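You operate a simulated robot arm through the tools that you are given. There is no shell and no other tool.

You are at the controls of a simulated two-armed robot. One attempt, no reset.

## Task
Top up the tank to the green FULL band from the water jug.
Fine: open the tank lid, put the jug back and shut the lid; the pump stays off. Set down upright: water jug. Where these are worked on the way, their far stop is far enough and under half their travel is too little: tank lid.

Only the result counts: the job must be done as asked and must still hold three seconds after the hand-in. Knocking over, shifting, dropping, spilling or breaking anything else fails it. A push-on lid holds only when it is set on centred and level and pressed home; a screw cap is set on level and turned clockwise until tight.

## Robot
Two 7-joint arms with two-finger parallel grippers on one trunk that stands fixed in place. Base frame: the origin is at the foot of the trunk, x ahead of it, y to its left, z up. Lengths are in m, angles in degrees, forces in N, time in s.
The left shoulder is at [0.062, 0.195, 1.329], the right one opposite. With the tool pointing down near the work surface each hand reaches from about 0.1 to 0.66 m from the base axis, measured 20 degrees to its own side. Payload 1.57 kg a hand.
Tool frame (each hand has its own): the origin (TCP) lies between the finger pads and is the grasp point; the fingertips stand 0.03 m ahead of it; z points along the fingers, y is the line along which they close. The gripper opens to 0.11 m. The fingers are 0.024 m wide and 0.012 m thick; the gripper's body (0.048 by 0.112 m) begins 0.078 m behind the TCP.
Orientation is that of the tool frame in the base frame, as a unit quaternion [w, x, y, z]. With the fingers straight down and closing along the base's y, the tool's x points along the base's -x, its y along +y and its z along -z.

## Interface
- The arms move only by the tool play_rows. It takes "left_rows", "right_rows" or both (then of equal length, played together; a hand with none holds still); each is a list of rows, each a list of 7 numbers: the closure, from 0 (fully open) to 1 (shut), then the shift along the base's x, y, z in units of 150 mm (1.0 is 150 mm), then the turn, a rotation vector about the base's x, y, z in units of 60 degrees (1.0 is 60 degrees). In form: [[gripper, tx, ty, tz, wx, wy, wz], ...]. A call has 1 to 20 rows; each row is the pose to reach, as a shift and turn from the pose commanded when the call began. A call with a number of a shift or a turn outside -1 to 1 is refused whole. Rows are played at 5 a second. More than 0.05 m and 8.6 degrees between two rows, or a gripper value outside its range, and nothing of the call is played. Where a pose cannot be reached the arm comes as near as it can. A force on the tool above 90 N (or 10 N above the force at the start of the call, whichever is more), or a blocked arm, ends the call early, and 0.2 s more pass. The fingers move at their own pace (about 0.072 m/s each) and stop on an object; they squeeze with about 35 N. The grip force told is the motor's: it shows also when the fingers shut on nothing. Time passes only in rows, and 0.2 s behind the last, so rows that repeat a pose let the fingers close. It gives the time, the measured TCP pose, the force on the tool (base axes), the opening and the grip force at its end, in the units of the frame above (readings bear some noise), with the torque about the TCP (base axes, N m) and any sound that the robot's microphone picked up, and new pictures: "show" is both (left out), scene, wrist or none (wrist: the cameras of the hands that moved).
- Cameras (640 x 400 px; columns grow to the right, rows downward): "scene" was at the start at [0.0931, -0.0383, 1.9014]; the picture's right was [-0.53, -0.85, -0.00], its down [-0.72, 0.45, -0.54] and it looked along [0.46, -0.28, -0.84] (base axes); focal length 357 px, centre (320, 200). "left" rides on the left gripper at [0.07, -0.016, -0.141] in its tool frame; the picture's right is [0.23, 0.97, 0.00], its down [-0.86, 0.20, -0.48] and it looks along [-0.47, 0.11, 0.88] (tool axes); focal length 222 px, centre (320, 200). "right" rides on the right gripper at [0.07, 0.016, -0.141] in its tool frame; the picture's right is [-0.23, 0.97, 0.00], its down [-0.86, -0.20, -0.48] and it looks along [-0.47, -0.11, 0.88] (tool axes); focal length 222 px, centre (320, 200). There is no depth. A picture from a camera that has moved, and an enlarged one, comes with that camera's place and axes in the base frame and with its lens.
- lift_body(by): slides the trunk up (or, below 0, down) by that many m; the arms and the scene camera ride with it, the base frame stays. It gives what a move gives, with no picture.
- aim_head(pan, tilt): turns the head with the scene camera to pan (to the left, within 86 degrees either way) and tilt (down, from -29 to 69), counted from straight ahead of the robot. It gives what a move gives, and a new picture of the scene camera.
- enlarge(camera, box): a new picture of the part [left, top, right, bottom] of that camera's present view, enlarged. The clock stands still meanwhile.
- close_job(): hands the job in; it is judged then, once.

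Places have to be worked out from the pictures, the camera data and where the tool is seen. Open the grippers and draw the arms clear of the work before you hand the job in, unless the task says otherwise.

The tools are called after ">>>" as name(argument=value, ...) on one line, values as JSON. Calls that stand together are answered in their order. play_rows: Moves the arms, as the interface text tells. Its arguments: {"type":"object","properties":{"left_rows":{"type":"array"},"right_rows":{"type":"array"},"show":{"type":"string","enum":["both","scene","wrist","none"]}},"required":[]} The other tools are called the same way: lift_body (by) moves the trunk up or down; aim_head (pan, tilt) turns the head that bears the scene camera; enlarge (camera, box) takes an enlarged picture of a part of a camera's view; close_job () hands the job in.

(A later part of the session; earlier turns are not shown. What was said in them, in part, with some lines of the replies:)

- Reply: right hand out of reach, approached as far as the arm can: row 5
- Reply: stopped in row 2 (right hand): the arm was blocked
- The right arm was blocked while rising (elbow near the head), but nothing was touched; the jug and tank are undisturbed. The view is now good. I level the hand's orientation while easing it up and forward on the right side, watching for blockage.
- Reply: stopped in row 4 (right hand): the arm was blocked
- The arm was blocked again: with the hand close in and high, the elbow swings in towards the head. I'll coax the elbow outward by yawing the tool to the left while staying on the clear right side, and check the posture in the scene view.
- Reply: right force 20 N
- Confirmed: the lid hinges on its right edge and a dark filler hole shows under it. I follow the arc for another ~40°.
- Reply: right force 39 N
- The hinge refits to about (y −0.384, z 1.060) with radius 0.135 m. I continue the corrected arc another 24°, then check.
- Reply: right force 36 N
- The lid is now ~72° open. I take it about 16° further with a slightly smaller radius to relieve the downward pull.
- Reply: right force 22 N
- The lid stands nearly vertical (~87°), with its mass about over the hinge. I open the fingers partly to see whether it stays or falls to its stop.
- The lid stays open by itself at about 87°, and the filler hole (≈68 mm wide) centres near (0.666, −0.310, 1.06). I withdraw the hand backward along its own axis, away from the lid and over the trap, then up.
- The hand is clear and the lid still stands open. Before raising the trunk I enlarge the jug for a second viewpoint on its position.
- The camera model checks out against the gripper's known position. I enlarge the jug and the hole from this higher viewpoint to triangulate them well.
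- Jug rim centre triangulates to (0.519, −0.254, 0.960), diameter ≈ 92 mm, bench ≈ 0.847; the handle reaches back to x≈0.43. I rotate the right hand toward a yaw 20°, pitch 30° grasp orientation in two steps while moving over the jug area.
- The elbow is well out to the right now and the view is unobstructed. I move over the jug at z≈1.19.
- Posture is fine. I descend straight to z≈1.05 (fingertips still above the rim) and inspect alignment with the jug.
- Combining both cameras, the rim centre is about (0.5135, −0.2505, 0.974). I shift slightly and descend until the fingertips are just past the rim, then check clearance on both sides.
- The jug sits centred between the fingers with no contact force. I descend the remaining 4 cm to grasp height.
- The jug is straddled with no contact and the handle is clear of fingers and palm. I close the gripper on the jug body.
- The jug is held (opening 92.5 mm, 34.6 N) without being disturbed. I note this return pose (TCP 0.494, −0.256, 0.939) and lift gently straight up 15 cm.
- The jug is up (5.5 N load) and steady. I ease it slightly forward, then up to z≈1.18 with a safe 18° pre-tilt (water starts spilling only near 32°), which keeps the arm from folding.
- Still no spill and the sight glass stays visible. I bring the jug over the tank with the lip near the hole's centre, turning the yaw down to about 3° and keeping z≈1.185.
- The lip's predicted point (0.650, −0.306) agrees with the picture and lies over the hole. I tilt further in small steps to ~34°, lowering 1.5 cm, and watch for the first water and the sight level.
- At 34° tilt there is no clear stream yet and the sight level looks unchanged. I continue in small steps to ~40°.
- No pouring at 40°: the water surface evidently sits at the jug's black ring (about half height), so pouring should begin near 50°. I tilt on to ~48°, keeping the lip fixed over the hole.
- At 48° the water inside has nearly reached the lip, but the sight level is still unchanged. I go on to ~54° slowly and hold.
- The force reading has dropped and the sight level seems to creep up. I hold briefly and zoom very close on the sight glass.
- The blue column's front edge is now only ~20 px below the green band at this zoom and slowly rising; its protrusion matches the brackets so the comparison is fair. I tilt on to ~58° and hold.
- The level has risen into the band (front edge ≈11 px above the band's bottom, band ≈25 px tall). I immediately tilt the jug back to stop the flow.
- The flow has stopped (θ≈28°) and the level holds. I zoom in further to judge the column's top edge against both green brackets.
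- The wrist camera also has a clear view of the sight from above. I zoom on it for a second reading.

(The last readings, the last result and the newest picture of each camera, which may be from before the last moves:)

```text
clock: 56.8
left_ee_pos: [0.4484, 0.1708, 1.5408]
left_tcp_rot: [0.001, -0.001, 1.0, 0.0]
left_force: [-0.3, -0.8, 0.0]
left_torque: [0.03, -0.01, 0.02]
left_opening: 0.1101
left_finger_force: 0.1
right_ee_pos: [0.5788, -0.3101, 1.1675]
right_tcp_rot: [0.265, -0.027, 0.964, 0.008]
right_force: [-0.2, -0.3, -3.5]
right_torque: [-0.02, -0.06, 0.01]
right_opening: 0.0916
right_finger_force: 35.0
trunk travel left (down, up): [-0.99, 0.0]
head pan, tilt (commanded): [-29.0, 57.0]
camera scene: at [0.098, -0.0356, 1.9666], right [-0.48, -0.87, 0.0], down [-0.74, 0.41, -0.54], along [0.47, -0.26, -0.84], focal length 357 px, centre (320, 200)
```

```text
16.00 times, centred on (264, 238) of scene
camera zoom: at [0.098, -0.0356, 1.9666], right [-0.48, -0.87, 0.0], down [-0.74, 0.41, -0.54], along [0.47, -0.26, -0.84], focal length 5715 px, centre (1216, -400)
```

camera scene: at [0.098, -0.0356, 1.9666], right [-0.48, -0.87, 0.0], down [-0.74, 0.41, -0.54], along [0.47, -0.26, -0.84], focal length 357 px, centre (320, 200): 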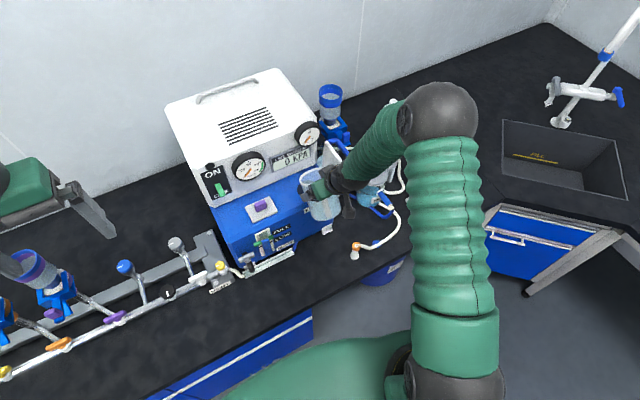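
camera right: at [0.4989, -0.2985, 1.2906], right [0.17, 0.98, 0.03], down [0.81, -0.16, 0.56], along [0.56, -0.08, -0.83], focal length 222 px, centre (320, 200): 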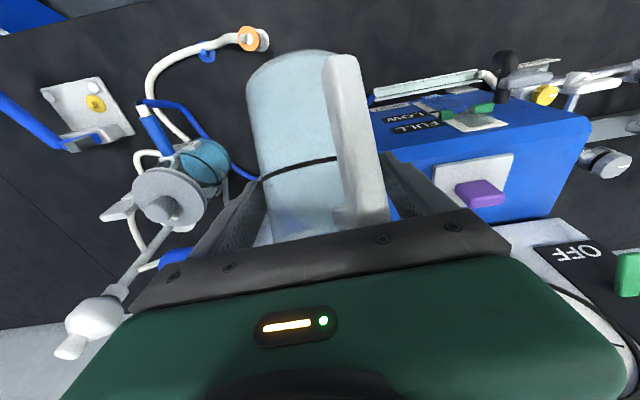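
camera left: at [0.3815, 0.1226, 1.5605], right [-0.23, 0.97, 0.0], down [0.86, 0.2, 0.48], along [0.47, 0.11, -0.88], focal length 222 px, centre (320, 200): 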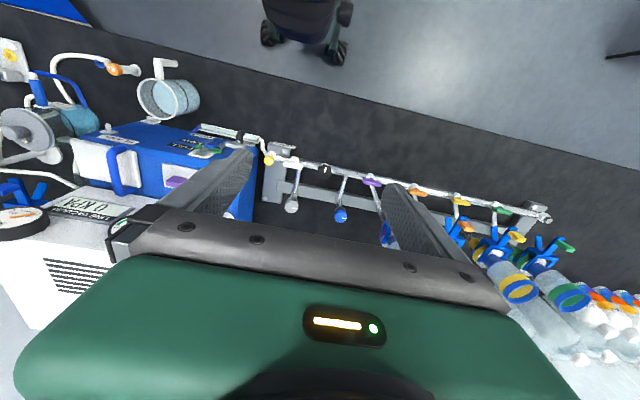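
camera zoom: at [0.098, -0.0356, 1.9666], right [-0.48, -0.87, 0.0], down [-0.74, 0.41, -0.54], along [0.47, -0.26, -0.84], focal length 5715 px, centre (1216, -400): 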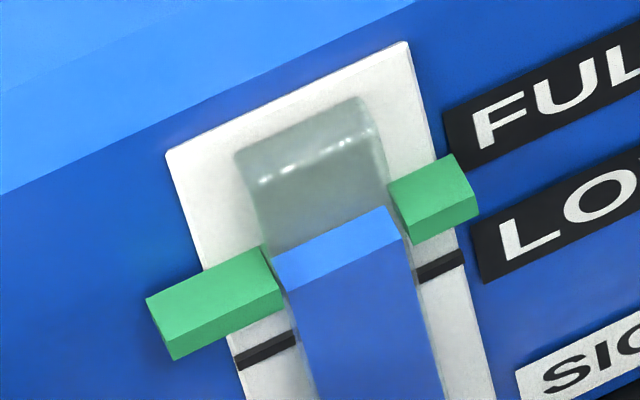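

From both cameras the column's top lies about mid-band (roughly 45–65 % of the band height) and it's stable, so filling is done. Now I return the jug: first reduce the tilt to 18° and rise to z≈1.185.

>>> play_rows(right_rows=[[1.0, 0, 0, 0.03, 0.002, -0.045, 0], [1.0, 0, 0, 0.06, 0.0045, -0.09, 0], [1.0, 0, 0, 0.09, 0.007, -0.135, 0], [1.0, -0.01, 0, 0.12, 0.009, -0.18, 0], [1.0, -0.01, 0, 0.12, 0.009, -0.18, 0]], show="none")

>>> play_rows(right_rows=[[1.0, -0.03, 0.02, 0, 0, 0, 0.03], [1.0, -0.08, 0.06, 0, 0, 0, 0.07], [1.0, -0.14, 0.1, 0, 0, 0, 0.12], [1.0, -0.2, 0.14, 0, 0, 0, 0.17], [1.0, -0.26, 0.18, 0, 0, 0, 0.22], [1.0, -0.31, 0.22, 0, 0, 0, 0.26], [1.0, -0.347, 0.249, 0, 0, 0, 0.283], [1.0, -0.347, 0.249, 0, 0, 0, 0.283]], show="scene")

>>> enlarge(camera="scene", box=[230, 150, 370, 260])

```text
clock: 58.0
left_ee_pos: [0.4485, 0.1707, 1.5416]
left_tcp_rot: [0.0, 0.0, 1.0, 0.001]
left_force: [0.3, 0.1, -0.7]
left_torque: [-0.01, 0.03, 0.0]
left_opening: 0.11
left_finger_force: 0.1
right_ee_pos: [0.577, -0.3101, 1.1858]
right_tcp_rot: [0.355, -0.025, 0.934, 0.01]
right_force: [-0.9, 0.2, -4.6]
right_torque: [-0.02, -0.04, -0.04]
right_opening: 0.0913
right_finger_force: 34.4
trunk travel left (down, up): [-0.99, 0.0]
head pan, tilt (commanded): [-29.0, 57.0]
```

```text
clock: 59.8
left_ee_pos: [0.4489, 0.1704, 1.5425]
left_tcp_rot: [0.001, 0.001, 1.0, 0.001]
left_force: [-0.2, -0.4, 0.0]
left_torque: [0.01, 0.03, -0.01]
left_opening: 0.1102
left_finger_force: 0.0
right_ee_pos: [0.5237, -0.2713, 1.1857]
right_tcp_rot: [0.35, -0.164, 0.92, 0.062]
right_force: [0.4, -0.5, -4.4]
right_torque: [-0.03, -0.04, -0.04]
right_opening: 0.0914
right_finger_force: 34.1
trunk travel left (down, up): [-0.99, 0.0]
head pan, tilt (commanded): [-29.0, 57.0]
camera scene: at [0.0975, -0.0351, 1.9666], right [-0.48, -0.87, 0.0], down [-0.73, 0.41, -0.54], along [0.47, -0.26, -0.84], focal length 357 px, centre (320, 200)
```

scene: 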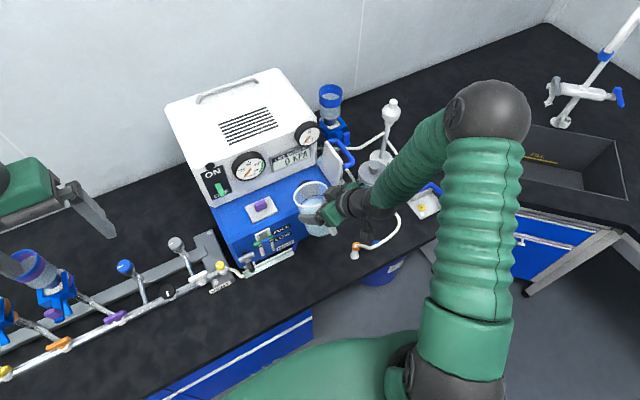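

```text
3.64 times, centred on (300, 205) of scene
camera zoom: at [0.0975, -0.0351, 1.9666], right [-0.48, -0.87, 0.0], down [-0.73, 0.41, -0.54], along [0.47, -0.26, -0.84], focal length 1299 px, centre (393, 182)
```

zoom: 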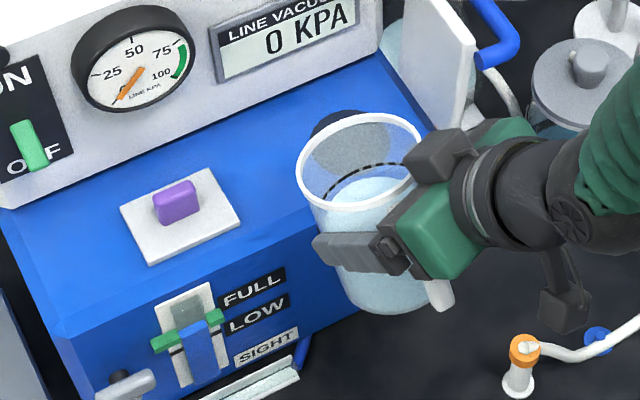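

The jug is clear of the tank with no spill on the top, and the level still reads in the band. I reverse the earlier path: lower and level the jug, then back to above its original spot.

>>> play_rows(right_rows=[[1.0, 0, 0, -0.05, 0.008, -0.022, 0], [1.0, 0, 0, -0.12, 0.018, -0.052, 0], [1.0, 0, 0, -0.2, 0.033, -0.092, 0], [1.0, 0, 0, -0.28, 0.048, -0.132, 0], [1.0, 0, 0, -0.36, 0.063, -0.172, 0], [1.0, 0, 0, -0.44, 0.078, -0.212, 0], [1.0, -0.02, 0.02, -0.52, 0.093, -0.252, 0], [1.0, -0.08, 0.05, -0.58, 0.103, -0.282, 0], [1.0, -0.14, 0.08, -0.62, 0.103, -0.282, 0], [1.0, -0.2, 0.1, -0.64, 0.103, -0.282, 0], [1.0, -0.2, 0.1, -0.64, 0.103, -0.282, 0]], show="scene")

>>> enlarge(camera="scene", box=[230, 190, 370, 290])

```text
clock: 62.2
left_ee_pos: [0.4495, 0.1698, 1.5429]
left_tcp_rot: [0.001, 0.0, 1.0, 0.001]
left_force: [0.8, 0.7, 0.5]
left_torque: [0.01, 0.0, 0.01]
left_opening: 0.1099
left_finger_force: 0.1
right_ee_pos: [0.4939, -0.2571, 1.0896]
right_tcp_rot: [0.49, -0.15, 0.854, 0.086]
right_force: [-1.0, 0.3, -4.4]
right_torque: [0.01, -0.02, 0.01]
right_opening: 0.0916
right_finger_force: 35.0
trunk travel left (down, up): [-0.99, 0.0]
head pan, tilt (commanded): [-29.0, 57.0]
camera scene: at [0.0972, -0.0353, 1.9666], right [-0.48, -0.87, 0.0], down [-0.73, 0.41, -0.54], along [0.47, -0.26, -0.84], focal length 357 px, centre (320, 200)
```

scene: 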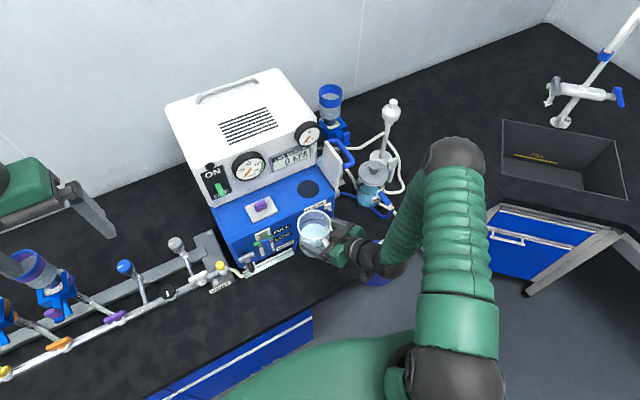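

```text
4.00 times, centred on (300, 240) of scene
camera zoom: at [0.0972, -0.0353, 1.9666], right [-0.48, -0.87, 0.0], down [-0.73, 0.41, -0.54], along [0.47, -0.26, -0.84], focal length 1429 px, centre (400, 40)
```

zoom: 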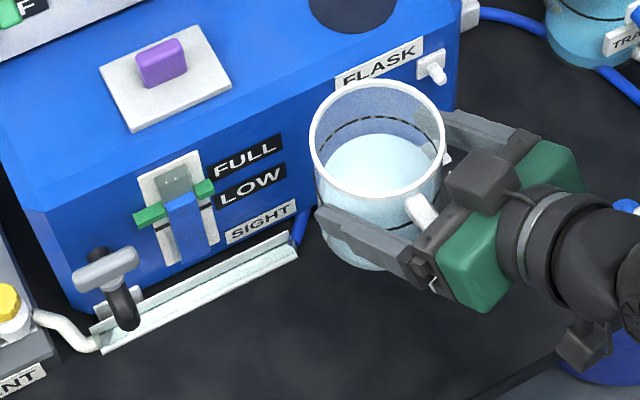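

The jug is level (orientation equals the grasp one) and above its original spot. I lower it 14.5 cm slowly.

>>> play_rows(right_rows=[[1.0, 0, 0, -0.05, 0, 0, 0], [1.0, 0, 0, -0.15, 0, 0, 0], [1.0, 0, 0, -0.27, 0, 0, 0], [1.0, 0, 0, -0.39, 0, 0, 0], [1.0, 0, 0, -0.51, 0, 0, 0], [1.0, 0, 0, -0.63, 0, 0, 0], [1.0, 0, 0, -0.74, 0, 0, 0], [1.0, 0, 0, -0.83, 0, 0, 0], [1.0, 0, 0, -0.9, 0, 0, 0], [1.0, 0, 0, -0.94, 0, 0, 0], [1.0, 0, 0, -0.97, 0, 0, 0], [1.0, 0, 0, -0.97, 0, 0, 0]], show="none")

```text
clock: 64.8
left_ee_pos: [0.4479, 0.1704, 1.5411]
left_tcp_rot: [0.001, 0.0, 1.0, 0.001]
left_force: [-0.4, -0.2, 0.5]
left_torque: [0.03, 0.02, 0.04]
left_opening: 0.1099
left_finger_force: 0.0
right_ee_pos: [0.4942, -0.2569, 0.9437]
right_tcp_rot: [0.49, -0.15, 0.854, 0.086]
right_force: [0.2, -1.3, -3.8]
right_torque: [0.0, 0.02, 0.01]
right_opening: 0.0913
right_finger_force: 34.8
trunk travel left (down, up): [-0.99, 0.0]
head pan, tilt (commanded): [-29.0, 57.0]
```

Still carrying the weight at z 0.9437; the original height was ≈0.939. I lower by another 4.5 mm in small steps to feel the contact.

>>> play_rows(right_rows=[[1.0, 0, 0, -0.01, 0, 0, 0], [1.0, 0, 0, -0.02, 0, 0, 0], [1.0, 0, 0, -0.03, 0, 0, 0], [1.0, 0, 0, -0.03, 0, 0, 0]], show="none")

```text
clock: 65.8
left_ee_pos: [0.4467, 0.1711, 1.5417]
left_tcp_rot: [0.001, 0.0, 1.0, 0.0]
left_force: [-0.1, -0.9, 0.0]
left_torque: [0.04, 0.02, -0.01]
left_opening: 0.11
left_finger_force: 0.1
right_ee_pos: [0.4933, -0.2566, 0.9398]
right_tcp_rot: [0.49, -0.15, 0.854, 0.086]
right_force: [0.5, -1.9, 6.1]
right_torque: [-0.04, 0.24, -0.01]
right_opening: 0.0911
right_finger_force: 34.8
trunk travel left (down, up): [-0.99, 0.0]
head pan, tilt (commanded): [-29.0, 57.0]
```

Contact is felt (+6 N upward): the jug stands on the bench. I open the gripper and check the jug.

>>> play_rows(right_rows=[[0.15, 0, 0, 0, 0, 0, 0], [0.05, 0, 0, 0, 0, 0, 0], [0, 0, 0, 0, 0, 0, 0], [0, 0, 0, 0, 0, 0, 0]], show="both")

>>> enlarge(camera="scene", box=[270, 200, 374, 290])

>>> enlarge(camera="right", box=[200, 20, 440, 220])

```text
clock: 66.8
left_ee_pos: [0.4482, 0.171, 1.5421]
left_tcp_rot: [0.001, 0.0, 1.0, 0.001]
left_force: [-0.6, -0.1, 0.0]
left_torque: [0.04, -0.02, 0.0]
left_opening: 0.1103
left_finger_force: 0.1
right_ee_pos: [0.4936, -0.2566, 0.9388]
right_tcp_rot: [0.49, -0.152, 0.854, 0.087]
right_force: [-0.1, -0.2, 0.7]
right_torque: [0.03, 0.0, 0.0]
right_opening: 0.1099
right_finger_force: 0.0
trunk travel left (down, up): [-0.99, 0.0]
head pan, tilt (commanded): [-29.0, 57.0]
camera scene: at [0.0965, -0.0345, 1.9667], right [-0.48, -0.87, 0.0], down [-0.73, 0.41, -0.54], along [0.47, -0.26, -0.84], focal length 357 px, centre (320, 200)
camera right: at [0.3398, -0.2953, 0.9527], right [-0.23, 0.95, 0.2], down [0.09, -0.18, 0.98], along [0.97, 0.24, -0.04], focal length 222 px, centre (320, 200)
```

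scene: 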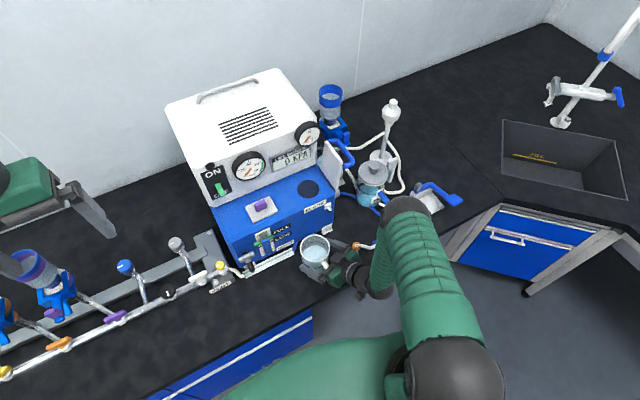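
right: 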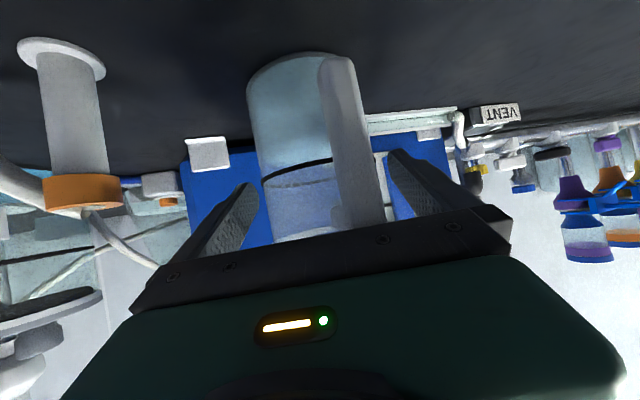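

```text
4.44 times, centred on (322, 245) of scene
camera zoom: at [0.0965, -0.0345, 1.9667], right [-0.48, -0.87, 0.0], down [-0.73, 0.41, -0.54], along [0.47, -0.26, -0.84], focal length 1588 px, centre (311, 0)
```

zoom: 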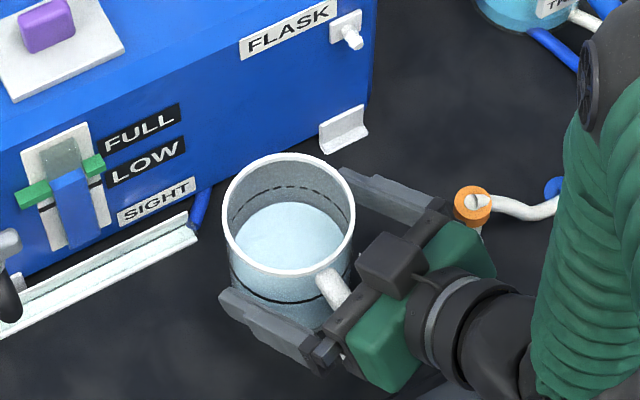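

```text
2.00 times, centred on (320, 120) of right
camera zoom: at [0.3398, -0.2953, 0.9527], right [-0.23, 0.95, 0.2], down [0.09, -0.18, 0.98], along [0.97, 0.24, -0.04], focal length 444 px, centre (320, 360)
```

zoom: 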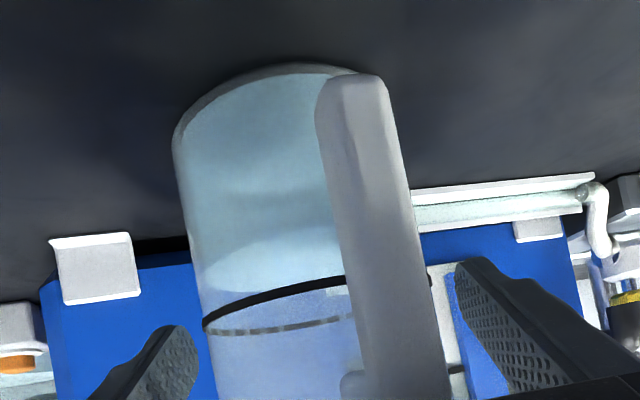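

The jug stands upright at its old spot, with its water now below the ring. I rise straight up, clear of the jug.

>>> play_rows(right_rows=[[0, 0, 0, 0.08, 0, 0, 0], [0, 0, 0, 0.2, 0, 0, 0], [0, 0, 0, 0.35, 0, 0, 0], [0, 0, 0, 0.55, 0, 0, 0], [0, 0, 0, 0.75, 0, 0, 0], [0, 0.03, -0.02, 0.98, 0, 0, 0]], show="scene")

```text
clock: 68.2
left_ee_pos: [0.4486, 0.1709, 1.5418]
left_tcp_rot: [0.001, 0.0, 1.0, 0.0]
left_force: [-0.3, -0.6, 0.0]
left_torque: [0.02, 0.01, 0.04]
left_opening: 0.1098
left_finger_force: 0.1
right_ee_pos: [0.4983, -0.2589, 1.0864]
right_tcp_rot: [0.489, -0.151, 0.855, 0.086]
right_force: [0.2, -1.0, -1.0]
right_torque: [0.0, 0.01, 0.02]
right_opening: 0.11
right_finger_force: 0.1
trunk travel left (down, up): [-0.99, 0.0]
head pan, tilt (commanded): [-29.0, 57.0]
camera scene: at [0.0958, -0.0339, 1.9667], right [-0.48, -0.87, 0.0], down [-0.73, 0.41, -0.54], along [0.47, -0.26, -0.84], focal length 357 px, centre (320, 200)
```

scene: 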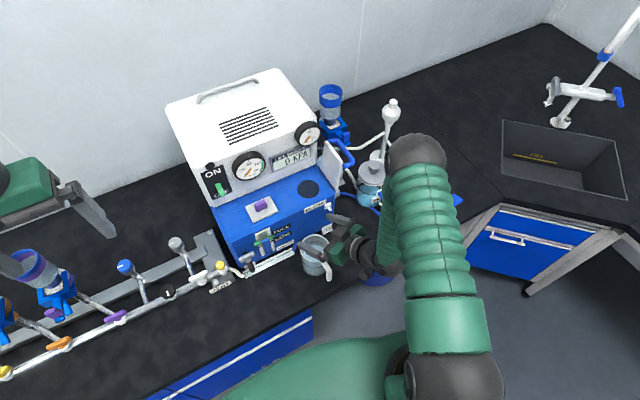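

Now the lid: I retrace the known-good path back to the lid-handle posture. First up and right, away from the jug.

>>> play_rows(right_rows=[[0, 0.01, -0.03, 0.25, 0, 0, 0], [0, 0.01, -0.08, 0.45, 0, 0, 0], [0, 0.01, -0.15, 0.65, 0, 0, 0], [0, 0.0, -0.25, 0.85, 0, 0, 0], [0, 0.0, -0.35, 1.0, 0, 0, 0]], show="none")

>>> play_rows(right_rows=[[0, 0.02, -0.1, 0.2, 0.1155, 0.0373, -0.0067], [0, 0.04, -0.2, 0.4, 0.231, 0.0747, -0.0133], [0, 0.06, -0.3, 0.5, 0.3465, 0.112, -0.02], [0, 0.06, -0.45, 0.6, 0.462, 0.1493, -0.0267], [0, 0.06, -0.6, 0.8, 0.5775, 0.1867, -0.0333], [0, 0.06, -0.85, 0.95, 0.693, 0.224, -0.04]], show="scene")

```text
clock: 69.4
left_ee_pos: [0.446, 0.1704, 1.5431]
left_tcp_rot: [0.0, 0.0, 1.0, 0.002]
left_force: [-0.4, -0.1, -0.6]
left_torque: [0.01, 0.05, 0.01]
left_opening: 0.1102
left_finger_force: 0.1
right_ee_pos: [0.4991, -0.3109, 1.237]
right_tcp_rot: [0.49, -0.151, 0.854, 0.088]
right_force: [-0.1, -0.7, 0.1]
right_torque: [-0.03, -0.02, -0.01]
right_opening: 0.1104
right_finger_force: 0.0
trunk travel left (down, up): [-0.99, 0.0]
head pan, tilt (commanded): [-29.0, 57.0]
```

```text
clock: 70.8
left_ee_pos: [0.4477, 0.168, 1.5424]
left_tcp_rot: [0.001, 0.0, 1.0, 0.0]
left_force: [0.1, -0.5, -0.3]
left_torque: [0.0, 0.01, -0.01]
left_opening: 0.1098
left_finger_force: 0.0
right_ee_pos: [0.5076, -0.4413, 1.3793]
right_tcp_rot: [0.411, 0.06, 0.821, 0.391]
right_force: [-0.4, 0.0, 0.0]
right_torque: [0.03, 0.02, 0.0]
right_opening: 0.1101
right_finger_force: 0.0
trunk travel left (down, up): [-0.99, 0.0]
head pan, tilt (commanded): [-29.0, 57.0]
camera scene: at [0.0948, -0.0376, 1.9668], right [-0.48, -0.87, 0.0], down [-0.73, 0.41, -0.54], along [0.48, -0.26, -0.84], focal length 357 px, centre (320, 200)
```

scene: 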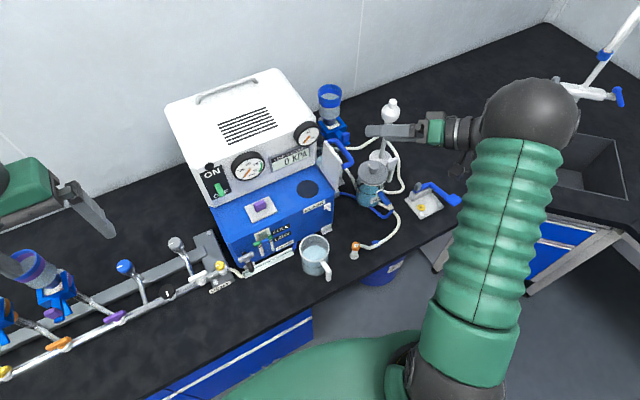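

The jug stands undisturbed. I finish the rotation and move to the earlier staging point (0.58, −0.51, 1.476).

>>> play_rows(right_rows=[[0.2, 0.08, -0.08, 0.1, 0.1155, 0.0373, -0.0067], [0.4, 0.16, -0.16, 0.2, 0.231, 0.0747, -0.0133], [0.6, 0.24, -0.24, 0.3, 0.3465, 0.112, -0.02], [0.6, 0.32, -0.32, 0.42, 0.462, 0.1493, -0.0267], [0.6, 0.4, -0.4, 0.54, 0.5775, 0.1867, -0.0333], [0.6, 0.48, -0.46, 0.64, 0.693, 0.224, -0.04]], show="none")

>>> lift_body(by=-0.265)

>>> aim_head(pan=-27, tilt=50)

```text
clock: 72.2
left_ee_pos: [0.4484, 0.1687, 1.5422]
left_tcp_rot: [0.001, 0.001, 1.0, 0.001]
left_force: [-0.4, 0.0, -0.2]
left_torque: [0.02, -0.05, 0.02]
left_opening: 0.1097
left_finger_force: 0.0
right_ee_pos: [0.581, -0.5103, 1.4743]
right_tcp_rot: [0.274, 0.264, 0.67, 0.638]
right_force: [0.3, 0.6, 0.3]
right_torque: [0.0, -0.01, -0.04]
right_opening: 0.0439
right_finger_force: 0.1
trunk travel left (down, up): [-0.99, 0.0]
head pan, tilt (commanded): [-29.0, 57.0]
```

```text
clock: 74.9
left_ee_pos: [0.4469, 0.171, 1.2771]
left_tcp_rot: [0.001, 0.0, 1.0, 0.0]
left_force: [-0.3, -0.8, -0.1]
left_torque: [-0.01, 0.01, 0.0]
left_opening: 0.1098
left_finger_force: 0.0
right_ee_pos: [0.5804, -0.5093, 1.2099]
right_tcp_rot: [0.275, 0.263, 0.669, 0.638]
right_force: [0.1, 0.1, -0.5]
right_torque: [-0.01, -0.01, -0.01]
right_opening: 0.0439
right_finger_force: 0.1
trunk travel left (down, up): [-0.725, 0.265]
head pan, tilt (commanded): [-29.0, 57.0]
```

```text
clock: 75.6
left_ee_pos: [0.4478, 0.1696, 1.2771]
left_tcp_rot: [0.001, 0.0, 1.0, 0.001]
left_force: [0.1, 0.4, -0.3]
left_torque: [0.01, -0.01, 0.02]
left_opening: 0.1101
left_finger_force: 0.0
right_ee_pos: [0.5796, -0.5098, 1.2094]
right_tcp_rot: [0.274, 0.264, 0.669, 0.638]
right_force: [0.4, 0.1, -0.4]
right_torque: [-0.03, -0.01, 0.02]
right_opening: 0.044
right_finger_force: 0.0
trunk travel left (down, up): [-0.725, 0.265]
head pan, tilt (commanded): [-27.0, 50.0]
camera scene: at [0.1032, -0.0371, 1.7106], right [-0.45, -0.89, 0.0], down [-0.68, 0.35, -0.64], along [0.57, -0.29, -0.77], focal length 357 px, centre (320, 200)
```

scene: 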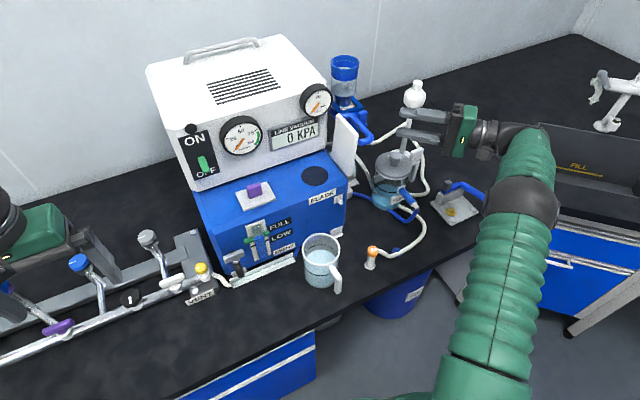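

I'm back at the earlier release staging pose. I reverse the withdrawal: down, then in along the tool axis so the fingers straddle the bar, checking halfway.

>>> play_rows(right_rows=[[0.6, 0.05, 0.05, -0.14, 0, 0, 0], [0.6, 0.15, 0.15, -0.16, 0, 0, 0], [0.6, 0.25, 0.25, -0.175, 0, 0, 0]], show="both")

>>> enlarge(camera="scene", box=[280, 80, 440, 220])

```text
clock: 76.4
left_ee_pos: [0.448, 0.1728, 1.2762]
left_tcp_rot: [0.001, 0.0, 1.0, -0.001]
left_force: [0.7, -0.1, 0.6]
left_torque: [-0.04, 0.05, -0.01]
left_opening: 0.1101
left_finger_force: 0.1
right_ee_pos: [0.6172, -0.4709, 1.183]
right_tcp_rot: [0.274, 0.263, 0.671, 0.636]
right_force: [1.1, 1.1, 0.3]
right_torque: [0.01, 0.05, 0.01]
right_opening: 0.044
right_finger_force: 0.1
trunk travel left (down, up): [-0.725, 0.265]
head pan, tilt (commanded): [-27.0, 50.0]
camera scene: at [0.1038, -0.0355, 1.7107], right [-0.45, -0.89, 0.0], down [-0.68, 0.35, -0.64], along [0.57, -0.29, -0.77], focal length 357 px, centre (320, 200)
camera right: at [0.4676, -0.5215, 1.2045], right [0.17, -0.11, 0.98], down [0.27, -0.95, -0.15], along [0.95, 0.29, -0.13], focal length 222 px, centre (320, 200)
```

scene: 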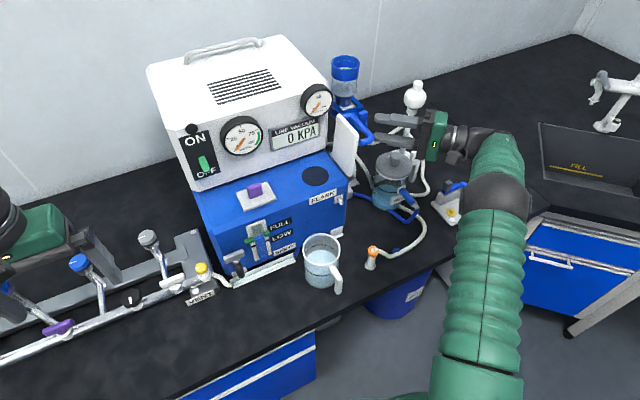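
right: 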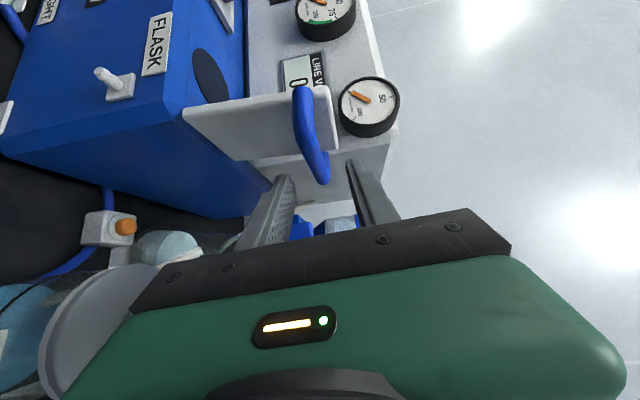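

```text
2.86 times, centred on (360, 150) of scene
camera zoom: at [0.1038, -0.0355, 1.7107], right [-0.45, -0.89, 0.0], down [-0.68, 0.35, -0.64], along [0.57, -0.29, -0.77], focal length 1021 px, centre (206, 343)
```

zoom: 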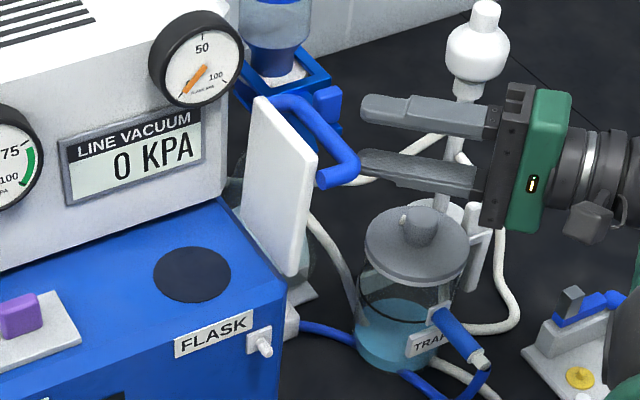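

The bar is centred between the fingers. I advance to the former release pose and close on it.

>>> play_rows(right_rows=[[0.6, 0.08, 0.08, -0.007, 0, 0, 0], [0.6, 0.16, 0.16, -0.014, 0, 0, 0], [0.6, 0.24, 0.243, -0.02, 0, 0, 0], [0.8, 0.24, 0.243, -0.02, 0, 0, 0], [1.0, 0.24, 0.243, -0.02, 0, 0, 0], [1.0, 0.24, 0.243, -0.02, 0, 0, 0]], show="both")

```text
clock: 77.8
left_ee_pos: [0.4475, 0.1704, 1.2759]
left_tcp_rot: [0.001, 0.0, 1.0, 0.0]
left_force: [1.0, 0.2, -0.2]
left_torque: [0.01, -0.03, 0.0]
left_opening: 0.1102
left_finger_force: 0.1
right_ee_pos: [0.6546, -0.4346, 1.1787]
right_tcp_rot: [0.274, 0.265, 0.67, 0.637]
right_force: [-4.0, 5.3, -12.1]
right_torque: [-0.16, -0.73, 0.32]
right_opening: 0.0156
right_finger_force: 31.2
trunk travel left (down, up): [-0.725, 0.265]
head pan, tilt (commanded): [-27.0, 50.0]
camera scene: at [0.1049, -0.036, 1.7104], right [-0.45, -0.89, 0.0], down [-0.68, 0.35, -0.64], along [0.57, -0.29, -0.77], focal length 357 px, centre (320, 200)
camera right: at [0.5047, -0.4855, 1.2004], right [0.17, -0.11, 0.98], down [0.27, -0.95, -0.15], along [0.95, 0.29, -0.13], focal length 222 px, centre (320, 200)
```

scene: 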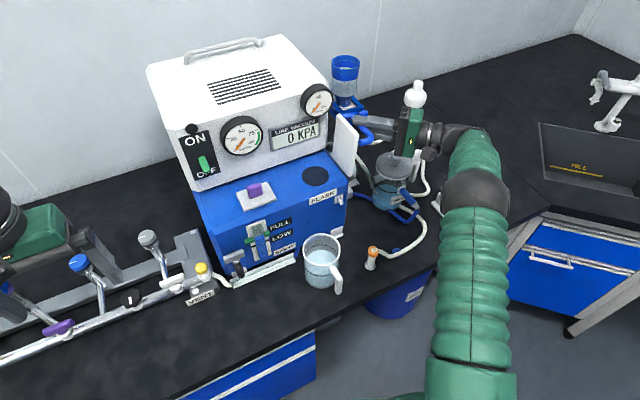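
right: 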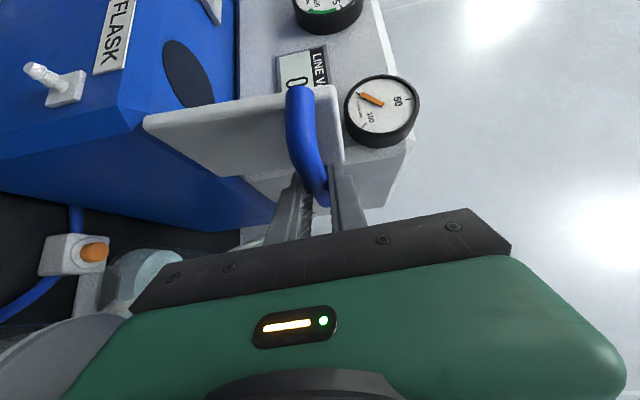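

The bar is gripped again. I close the lid along the refitted arc (hinge y −0.380, z 1.059, radius 0.1316), 60° in this call.

>>> play_rows(right_rows=[[1.0, 0, 0.107, 0.03, -0.125, 0, 0], [1.0, 0, 0.219, 0.057, -0.25, 0, 0], [1.0, 0, 0.333, 0.068, -0.375, 0, 0], [1.0, 0, 0.448, 0.065, -0.5, 0, 0], [1.0, 0, 0.561, 0.046, -0.625, 0, 0], [1.0, 0, 0.671, 0.013, -0.75, 0, 0], [1.0, 0, 0.776, -0.034, -0.875, 0, 0], [1.0, 0, 0.873, -0.095, -1.0, 0, 0]], show="both")

```text
clock: 79.6
left_ee_pos: [0.4482, 0.1775, 1.2759]
left_tcp_rot: [0.001, 0.0, 1.0, -0.001]
left_force: [-0.4, 0.2, 0.4]
left_torque: [0.01, 0.02, 0.01]
left_opening: 0.1101
left_finger_force: 0.2
right_ee_pos: [0.653, -0.2974, 1.1675]
right_tcp_rot: [0.369, 0.087, 0.9, 0.215]
right_force: [3.6, 9.1, 8.9]
right_torque: [0.15, -0.19, 0.2]
right_opening: 0.0155
right_finger_force: 30.9
trunk travel left (down, up): [-0.725, 0.265]
head pan, tilt (commanded): [-27.0, 50.0]
camera scene: at [0.1034, -0.0274, 1.7108], right [-0.45, -0.89, 0.0], down [-0.68, 0.35, -0.64], along [0.57, -0.29, -0.77], focal length 357 px, centre (320, 200)
camera right: at [0.5041, -0.3065, 1.2219], right [0.16, 0.8, 0.58], down [0.27, -0.6, 0.75], along [0.95, 0.04, -0.32], focal length 222 px, centre (320, 200)
```

scene: 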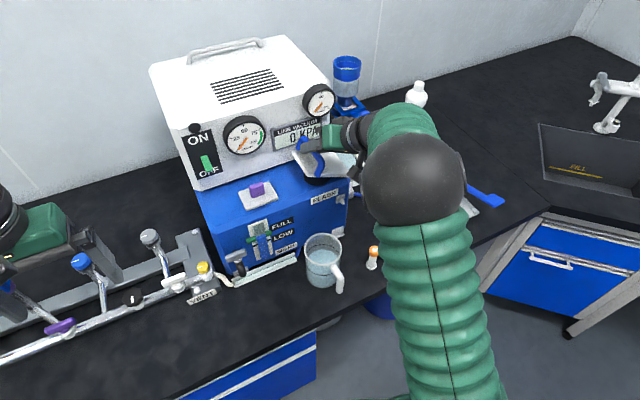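
right: 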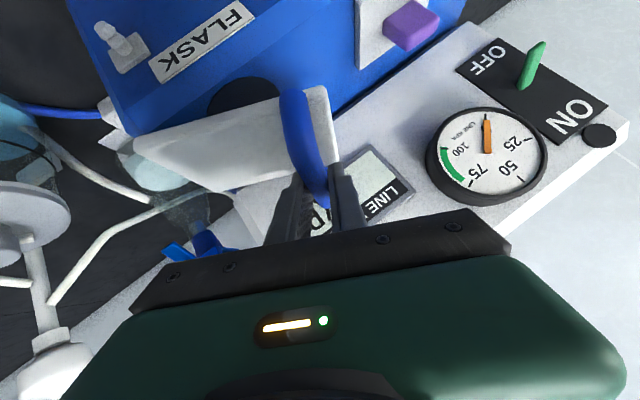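

The lid follows well (27° left, small forces). I finish the arc down to closed with a slight press.

>>> play_rows(right_rows=[[1.0, 0, 0.089, -0.062, -0.125, 0, 0], [1.0, 0, 0.167, -0.145, -0.25, 0, 0], [1.0, 0, 0.235, -0.239, -0.375, 0, 0], [1.0, 0, 0.27, -0.301, -0.453, 0, 0], [1.0, 0, 0.28, -0.33, -0.46, 0, 0], [1.0, 0, 0.28, -0.33, -0.46, 0, 0]], show="both")

>>> enlarge(camera="scene", box=[270, 130, 370, 210])

>>> enlarge(camera="right", box=[120, 40, 400, 240])

```text
clock: 81.0
left_ee_pos: [0.4458, 0.1708, 1.278]
left_tcp_rot: [0.002, 0.001, 1.0, 0.0]
left_force: [0.2, 0.4, 0.8]
left_torque: [0.0, -0.01, 0.01]
left_opening: 0.11
left_finger_force: 0.1
right_ee_pos: [0.6526, -0.2632, 1.1179]
right_tcp_rot: [0.382, 0.0, 0.924, -0.005]
right_force: [4.0, -7.6, 23.6]
right_torque: [-0.04, -0.05, 0.8]
right_opening: 0.0158
right_finger_force: 31.3
trunk travel left (down, up): [-0.725, 0.265]
head pan, tilt (commanded): [-27.0, 50.0]
camera scene: at [0.0985, -0.0356, 1.7113], right [-0.45, -0.89, 0.0], down [-0.68, 0.35, -0.64], along [0.57, -0.29, -0.77], focal length 357 px, centre (320, 200)
camera right: at [0.5023, -0.2466, 1.1717], right [0.17, 0.97, 0.15], down [0.27, -0.19, 0.94], along [0.95, -0.12, -0.29], focal length 222 px, centre (320, 200)
```

scene: 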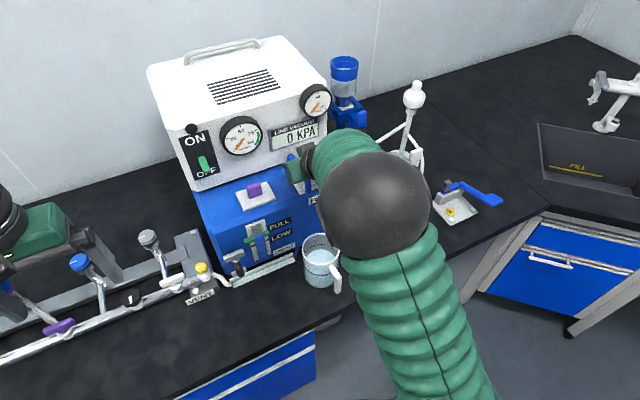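
right: 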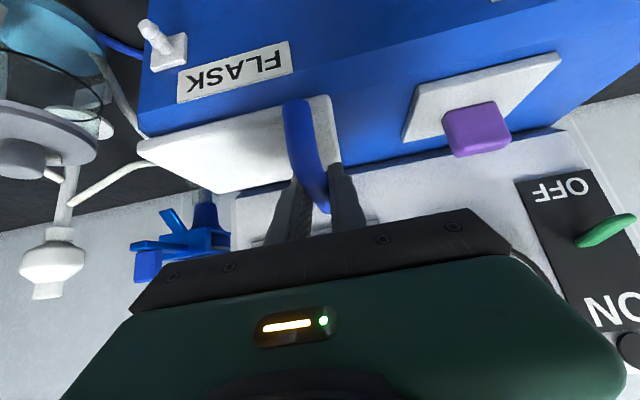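

```text
5.00 times, centred on (320, 170) of scene
camera zoom: at [0.0985, -0.0356, 1.7113], right [-0.45, -0.89, 0.0], down [-0.68, 0.35, -0.64], along [0.57, -0.29, -0.77], focal length 1786 px, centre (320, 350)
```

zoom: 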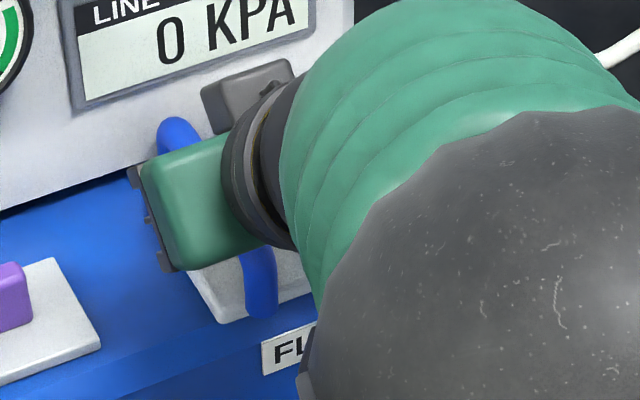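

```text
2.00 times, centred on (260, 140) of right
camera zoom: at [0.5023, -0.2466, 1.1717], right [0.17, 0.97, 0.15], down [0.27, -0.19, 0.94], along [0.95, -0.12, -0.29], focal length 444 px, centre (440, 320)
```

zoom: 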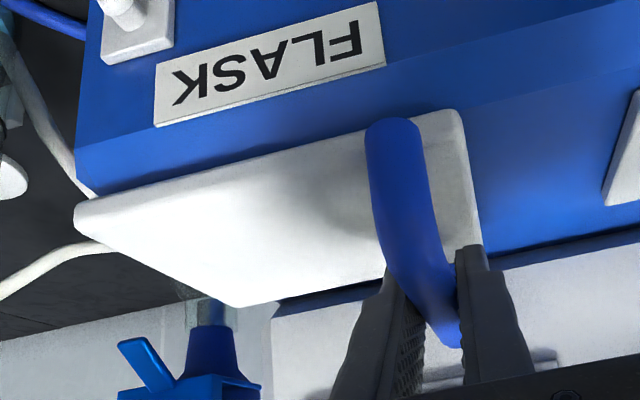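

The lid is down and pressed against its stop (24 N reaction, bar height back to its original 1.118). I ease the press, open the fingers and withdraw along the tool axis.

>>> play_rows(right_rows=[[1.0, 0, 0, 0.02, 0, 0, 0], [0.7, 0, 0, 0.02, 0, 0, 0], [0.4, 0, 0, 0.025, 0, 0, 0], [0.4, 0, 0, 0.025, 0, 0, 0], [0.4, -0.1, 0, 0.13, 0, 0, 0], [0.4, -0.22, 0, 0.25, 0, 0, 0], [0.4, -0.34, 0, 0.37, 0, 0, 0], [0.4, -0.45, -0.02, 0.5, 0, 0, 0]], show="both")

>>> enlarge(camera="scene", box=[260, 130, 380, 220])

>>> enlarge(camera="right", box=[180, 40, 400, 200])

```text
clock: 82.8
left_ee_pos: [0.4472, 0.1719, 1.2776]
left_tcp_rot: [0.001, 0.001, 1.0, 0.0]
left_force: [0.3, 0.1, 0.7]
left_torque: [0.03, -0.01, 0.0]
left_opening: 0.1101
left_finger_force: 0.1
right_ee_pos: [0.5844, -0.2652, 1.1914]
right_tcp_rot: [0.381, 0.0, 0.925, -0.004]
right_force: [0.1, -0.8, -0.1]
right_torque: [0.01, 0.01, -0.01]
right_opening: 0.0662
right_finger_force: 0.1
trunk travel left (down, up): [-0.725, 0.265]
head pan, tilt (commanded): [-27.0, 50.0]
camera scene: at [0.1014, -0.0342, 1.7108], right [-0.45, -0.89, 0.0], down [-0.68, 0.35, -0.64], along [0.57, -0.29, -0.77], focal length 357 px, centre (320, 200)
camera right: at [0.435, -0.248, 1.2453], right [0.16, 0.97, 0.15], down [0.27, -0.19, 0.94], along [0.95, -0.11, -0.29], focal length 222 px, centre (320, 200)
```

scene: 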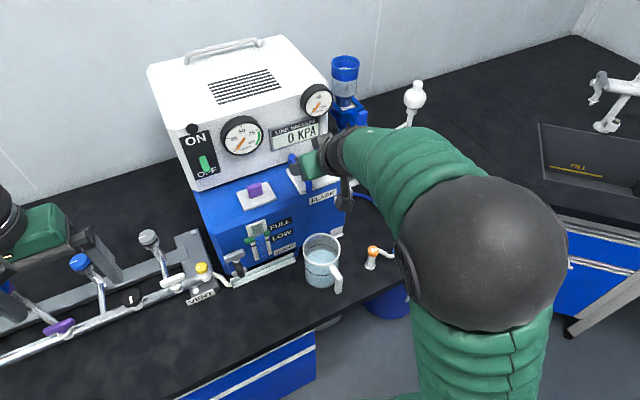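
right: 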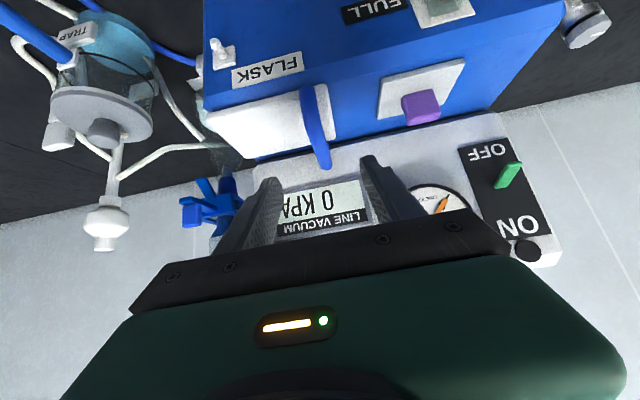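

```text
4.44 times, centred on (320, 175) of scene
camera zoom: at [0.1014, -0.0342, 1.7108], right [-0.45, -0.89, 0.0], down [-0.68, 0.35, -0.64], along [0.57, -0.29, -0.77], focal length 1588 px, centre (320, 311)
```

zoom: 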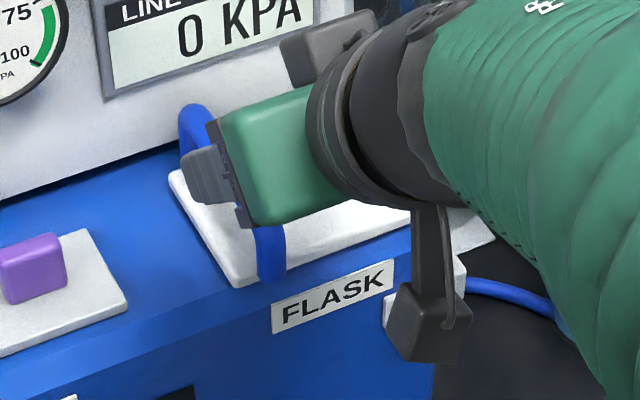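

```text
2.50 times, centred on (290, 120) of right
camera zoom: at [0.435, -0.248, 1.2453], right [0.16, 0.97, 0.15], down [0.27, -0.19, 0.94], along [0.95, -0.11, -0.29], focal length 555 px, centre (395, 400)
```

zoom: 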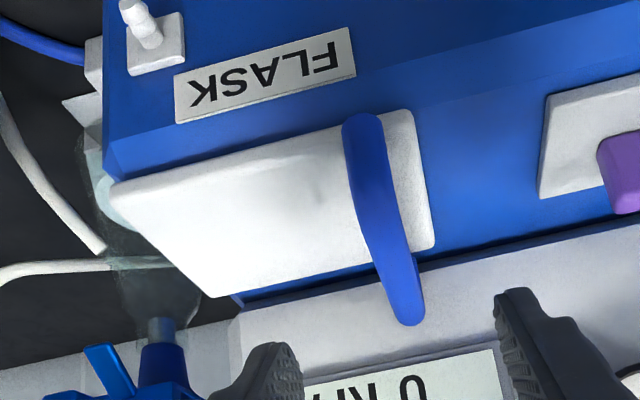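

The lid lies flush and shut. I lift the hand away by the known path: up, then back to the right with the yaw turned left so the elbow stays clear.

>>> play_rows(right_rows=[[0.4, 0.02, -0.03, 0.2, 0, 0, 0], [0.4, 0.05, -0.08, 0.4, 0, 0, 0], [0.4, 0.08, -0.14, 0.58, 0, 0, 0], [0.4, 0.1, -0.2, 0.74, 0, 0, 0]], show="none")

>>> play_rows(right_rows=[[0.2, 0.0, -0.1, 0.15, 0.014, -0.03, 0.085], [0.0, 0.0, -0.2, 0.3, 0.028, -0.06, 0.17], [0, 0, -0.3, 0.4, 0.042, -0.093, 0.255], [0, -0.1, -0.4, 0.5, 0.055, -0.124, 0.34], [0, -0.2, -0.5, 0.6, 0.069, -0.155, 0.425], [0, -0.3, -0.6, 0.6, 0.083, -0.186, 0.51], [0, -0.4, -0.7, 0.6, 0.097, -0.217, 0.595], [0, -0.55, -0.82, 0.6, 0.11, -0.247, 0.677]], show="scene")

>>> enlarge(camera="scene", box=[180, 130, 380, 300])

```text
clock: 83.8
left_ee_pos: [0.4486, 0.1717, 1.2767]
left_tcp_rot: [0.0, 0.0, 1.0, 0.0]
left_force: [-0.6, 0.5, 0.5]
left_torque: [0.01, 0.02, 0.02]
left_opening: 0.11
left_finger_force: 0.1
right_ee_pos: [0.6012, -0.2951, 1.3037]
right_tcp_rot: [0.38, 0.0, 0.925, -0.004]
right_force: [0.4, 0.4, -0.4]
right_torque: [-0.02, 0.03, -0.03]
right_opening: 0.0659
right_finger_force: 0.0
trunk travel left (down, up): [-0.725, 0.265]
head pan, tilt (commanded): [-27.0, 50.0]
```

```text
clock: 85.6
left_ee_pos: [0.4484, 0.1695, 1.2776]
left_tcp_rot: [0.001, 0.0, 1.0, 0.0]
left_force: [-0.3, -0.4, 0.2]
left_torque: [0.01, 0.01, -0.04]
left_opening: 0.1101
left_finger_force: 0.0
right_ee_pos: [0.5174, -0.4202, 1.3922]
right_tcp_rot: [0.472, -0.298, 0.81, 0.181]
right_force: [0.1, -0.3, 0.3]
right_torque: [0.03, 0.01, 0.03]
right_opening: 0.1098
right_finger_force: 0.1
trunk travel left (down, up): [-0.725, 0.265]
head pan, tilt (commanded): [-27.0, 50.0]
camera scene: at [0.102, -0.0385, 1.7107], right [-0.45, -0.89, 0.0], down [-0.68, 0.35, -0.64], along [0.57, -0.29, -0.77], focal length 357 px, centre (320, 200)
```

scene: 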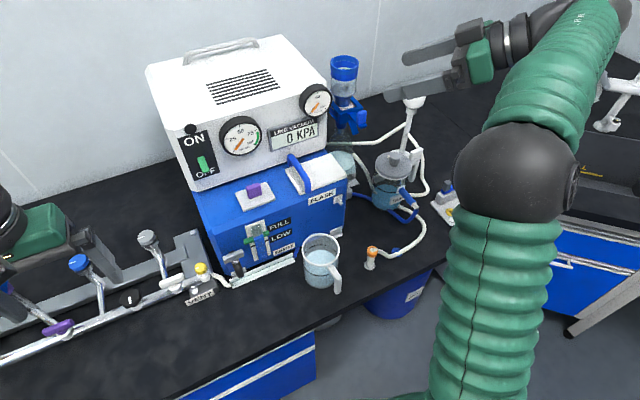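

```text
2.35 times, centred on (280, 215) of scene
camera zoom: at [0.102, -0.0385, 1.7107], right [-0.45, -0.89, 0.0], down [-0.68, 0.35, -0.64], along [0.57, -0.29, -0.77], focal length 840 px, centre (414, 165)
```

zoom: 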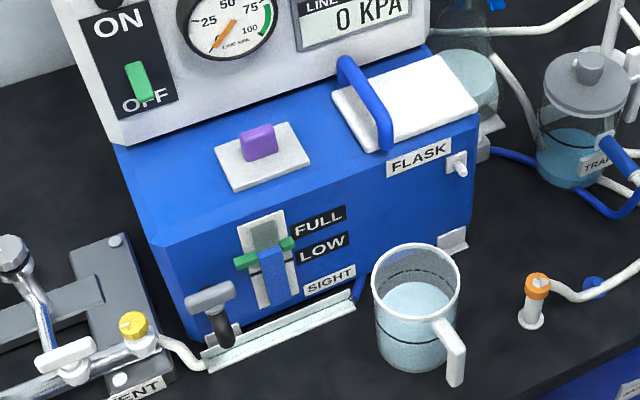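

Everything is in place: lid shut, jug upright, pump lever at OFF. I double-check the sight level and the lid seam closely before handing in.

>>> enlarge(camera="scene", box=[243, 220, 283, 248])

>>> enlarge(camera="scene", box=[275, 140, 359, 200])

>>> enlarge(camera="scene", box=[285, 225, 365, 300])

```text
14.29 times, centred on (263, 234) of scene
camera zoom: at [0.102, -0.0385, 1.7107], right [-0.45, -0.89, 0.0], down [-0.68, 0.35, -0.64], along [0.57, -0.29, -0.77], focal length 5103 px, centre (1134, -286)
```

zoom: 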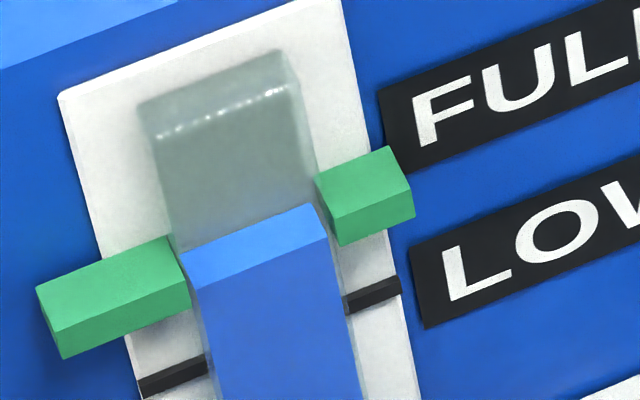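

```text
6.67 times, centred on (317, 170) of scene
camera zoom: at [0.102, -0.0385, 1.7107], right [-0.45, -0.89, 0.0], down [-0.68, 0.35, -0.64], along [0.57, -0.29, -0.77], focal length 2381 px, centre (340, 400)
```

zoom: 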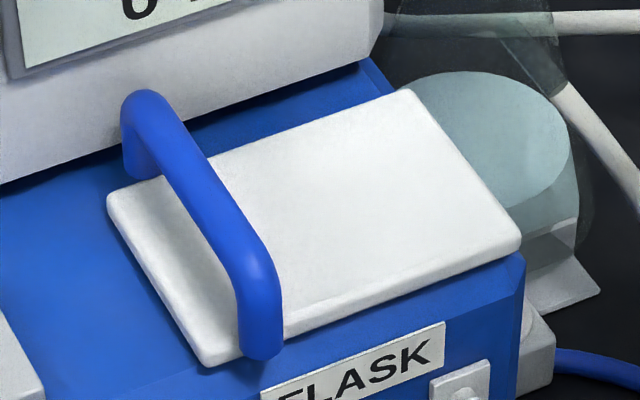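

```text
5.33 times, centred on (325, 262) of scene
camera zoom: at [0.102, -0.0385, 1.7107], right [-0.45, -0.89, 0.0], down [-0.68, 0.35, -0.64], along [0.57, -0.29, -0.77], focal length 1905 px, centre (293, -133)
```

zoom: 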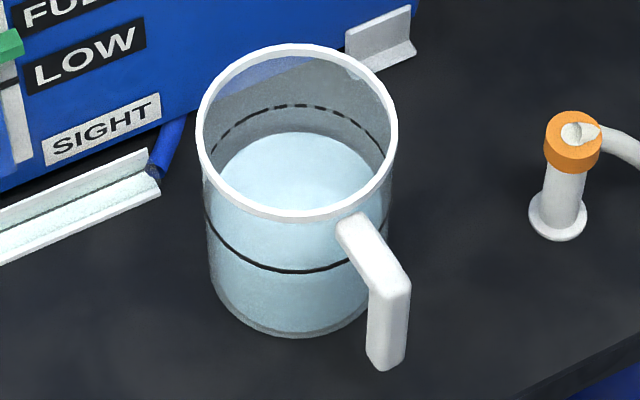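

The column tops out at about 45 % of the band on both brackets, the lid sits flush, and the jug is upright in its place. I raise the trunk so both open hands are well clear before handing in.

>>> lift_body(by=0.15)

>>> play_rows(right_rows=[[0, -0.05, -0.1, 0, 0, 0, 0], [0, -0.1, -0.2, 0, 0, 0, 0], [0, -0.1, -0.2, 0, 0, 0, 0]], show="scene")

```text
clock: 87.3
left_ee_pos: [0.4483, 0.1702, 1.4259]
left_tcp_rot: [0.002, 0.0, 1.0, 0.001]
left_force: [0.0, 1.2, 0.0]
left_torque: [0.0, 0.0, -0.01]
left_opening: 0.11
left_finger_force: 0.0
right_ee_pos: [0.5196, -0.4183, 1.5433]
right_tcp_rot: [0.471, -0.297, 0.811, 0.18]
right_force: [0.1, 0.4, -0.4]
right_torque: [0.01, 0.01, -0.01]
right_opening: 0.1099
right_finger_force: 0.1
trunk travel left (down, up): [-0.875, 0.115]
head pan, tilt (commanded): [-27.0, 50.0]
```

```text
clock: 88.2
left_ee_pos: [0.4481, 0.1698, 1.4266]
left_tcp_rot: [0.002, 0.0, 1.0, 0.001]
left_force: [0.0, -0.8, 0.2]
left_torque: [0.02, 0.01, 0.02]
left_opening: 0.1099
left_finger_force: 0.1
right_ee_pos: [0.503, -0.4485, 1.5414]
right_tcp_rot: [0.471, -0.297, 0.81, 0.18]
right_force: [0.4, -0.9, -0.8]
right_torque: [-0.03, 0.01, 0.01]
right_opening: 0.1099
right_finger_force: 0.0
trunk travel left (down, up): [-0.875, 0.115]
head pan, tilt (commanded): [-27.0, 50.0]
camera scene: at [0.1035, -0.0378, 1.8607], right [-0.45, -0.89, 0.0], down [-0.68, 0.35, -0.64], along [0.57, -0.29, -0.77], focal length 357 px, centre (320, 200)
```

scene: 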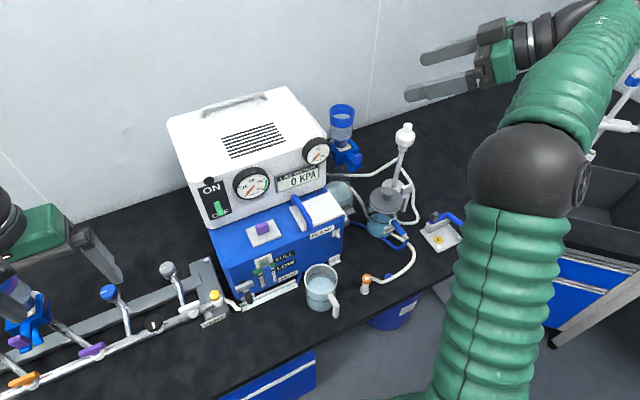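

Both hands are open and clear; the lid is shut, the jug stands upright in its place, the level is in the FULL band, and the pump is off. I hand the job in.

>>> close_job()

```text
The job is handed in.
```

The tank is topped up to about the middle of the green FULL band, and I've handed the job in; no verdict came back.

- **Level:** the sight column read about 45 % of the way up the band in the last close-up and held steady after pouring stopped. An earlier view from the wrist camera put it nearer 60 %, still inside the band.
- **Lid:** I opened it to about 87° for the pour. It is now shut flush and was pressed against its stop with about 24 N.
- **Jug:** it stands upright at its original spot with the remaining water in it. Its handle may have turned by a few degrees.
- **Pump:** I did not touch it, and the switch still reads OFF.
- **Other items:** I saw no spill on the tank or bench, and nothing else appeared knocked or moved. Early on, the right arm was blocked twice while I was positioning it, but nothing on the bench was touched.

Both grippers were open and clear of the work when I handed in.
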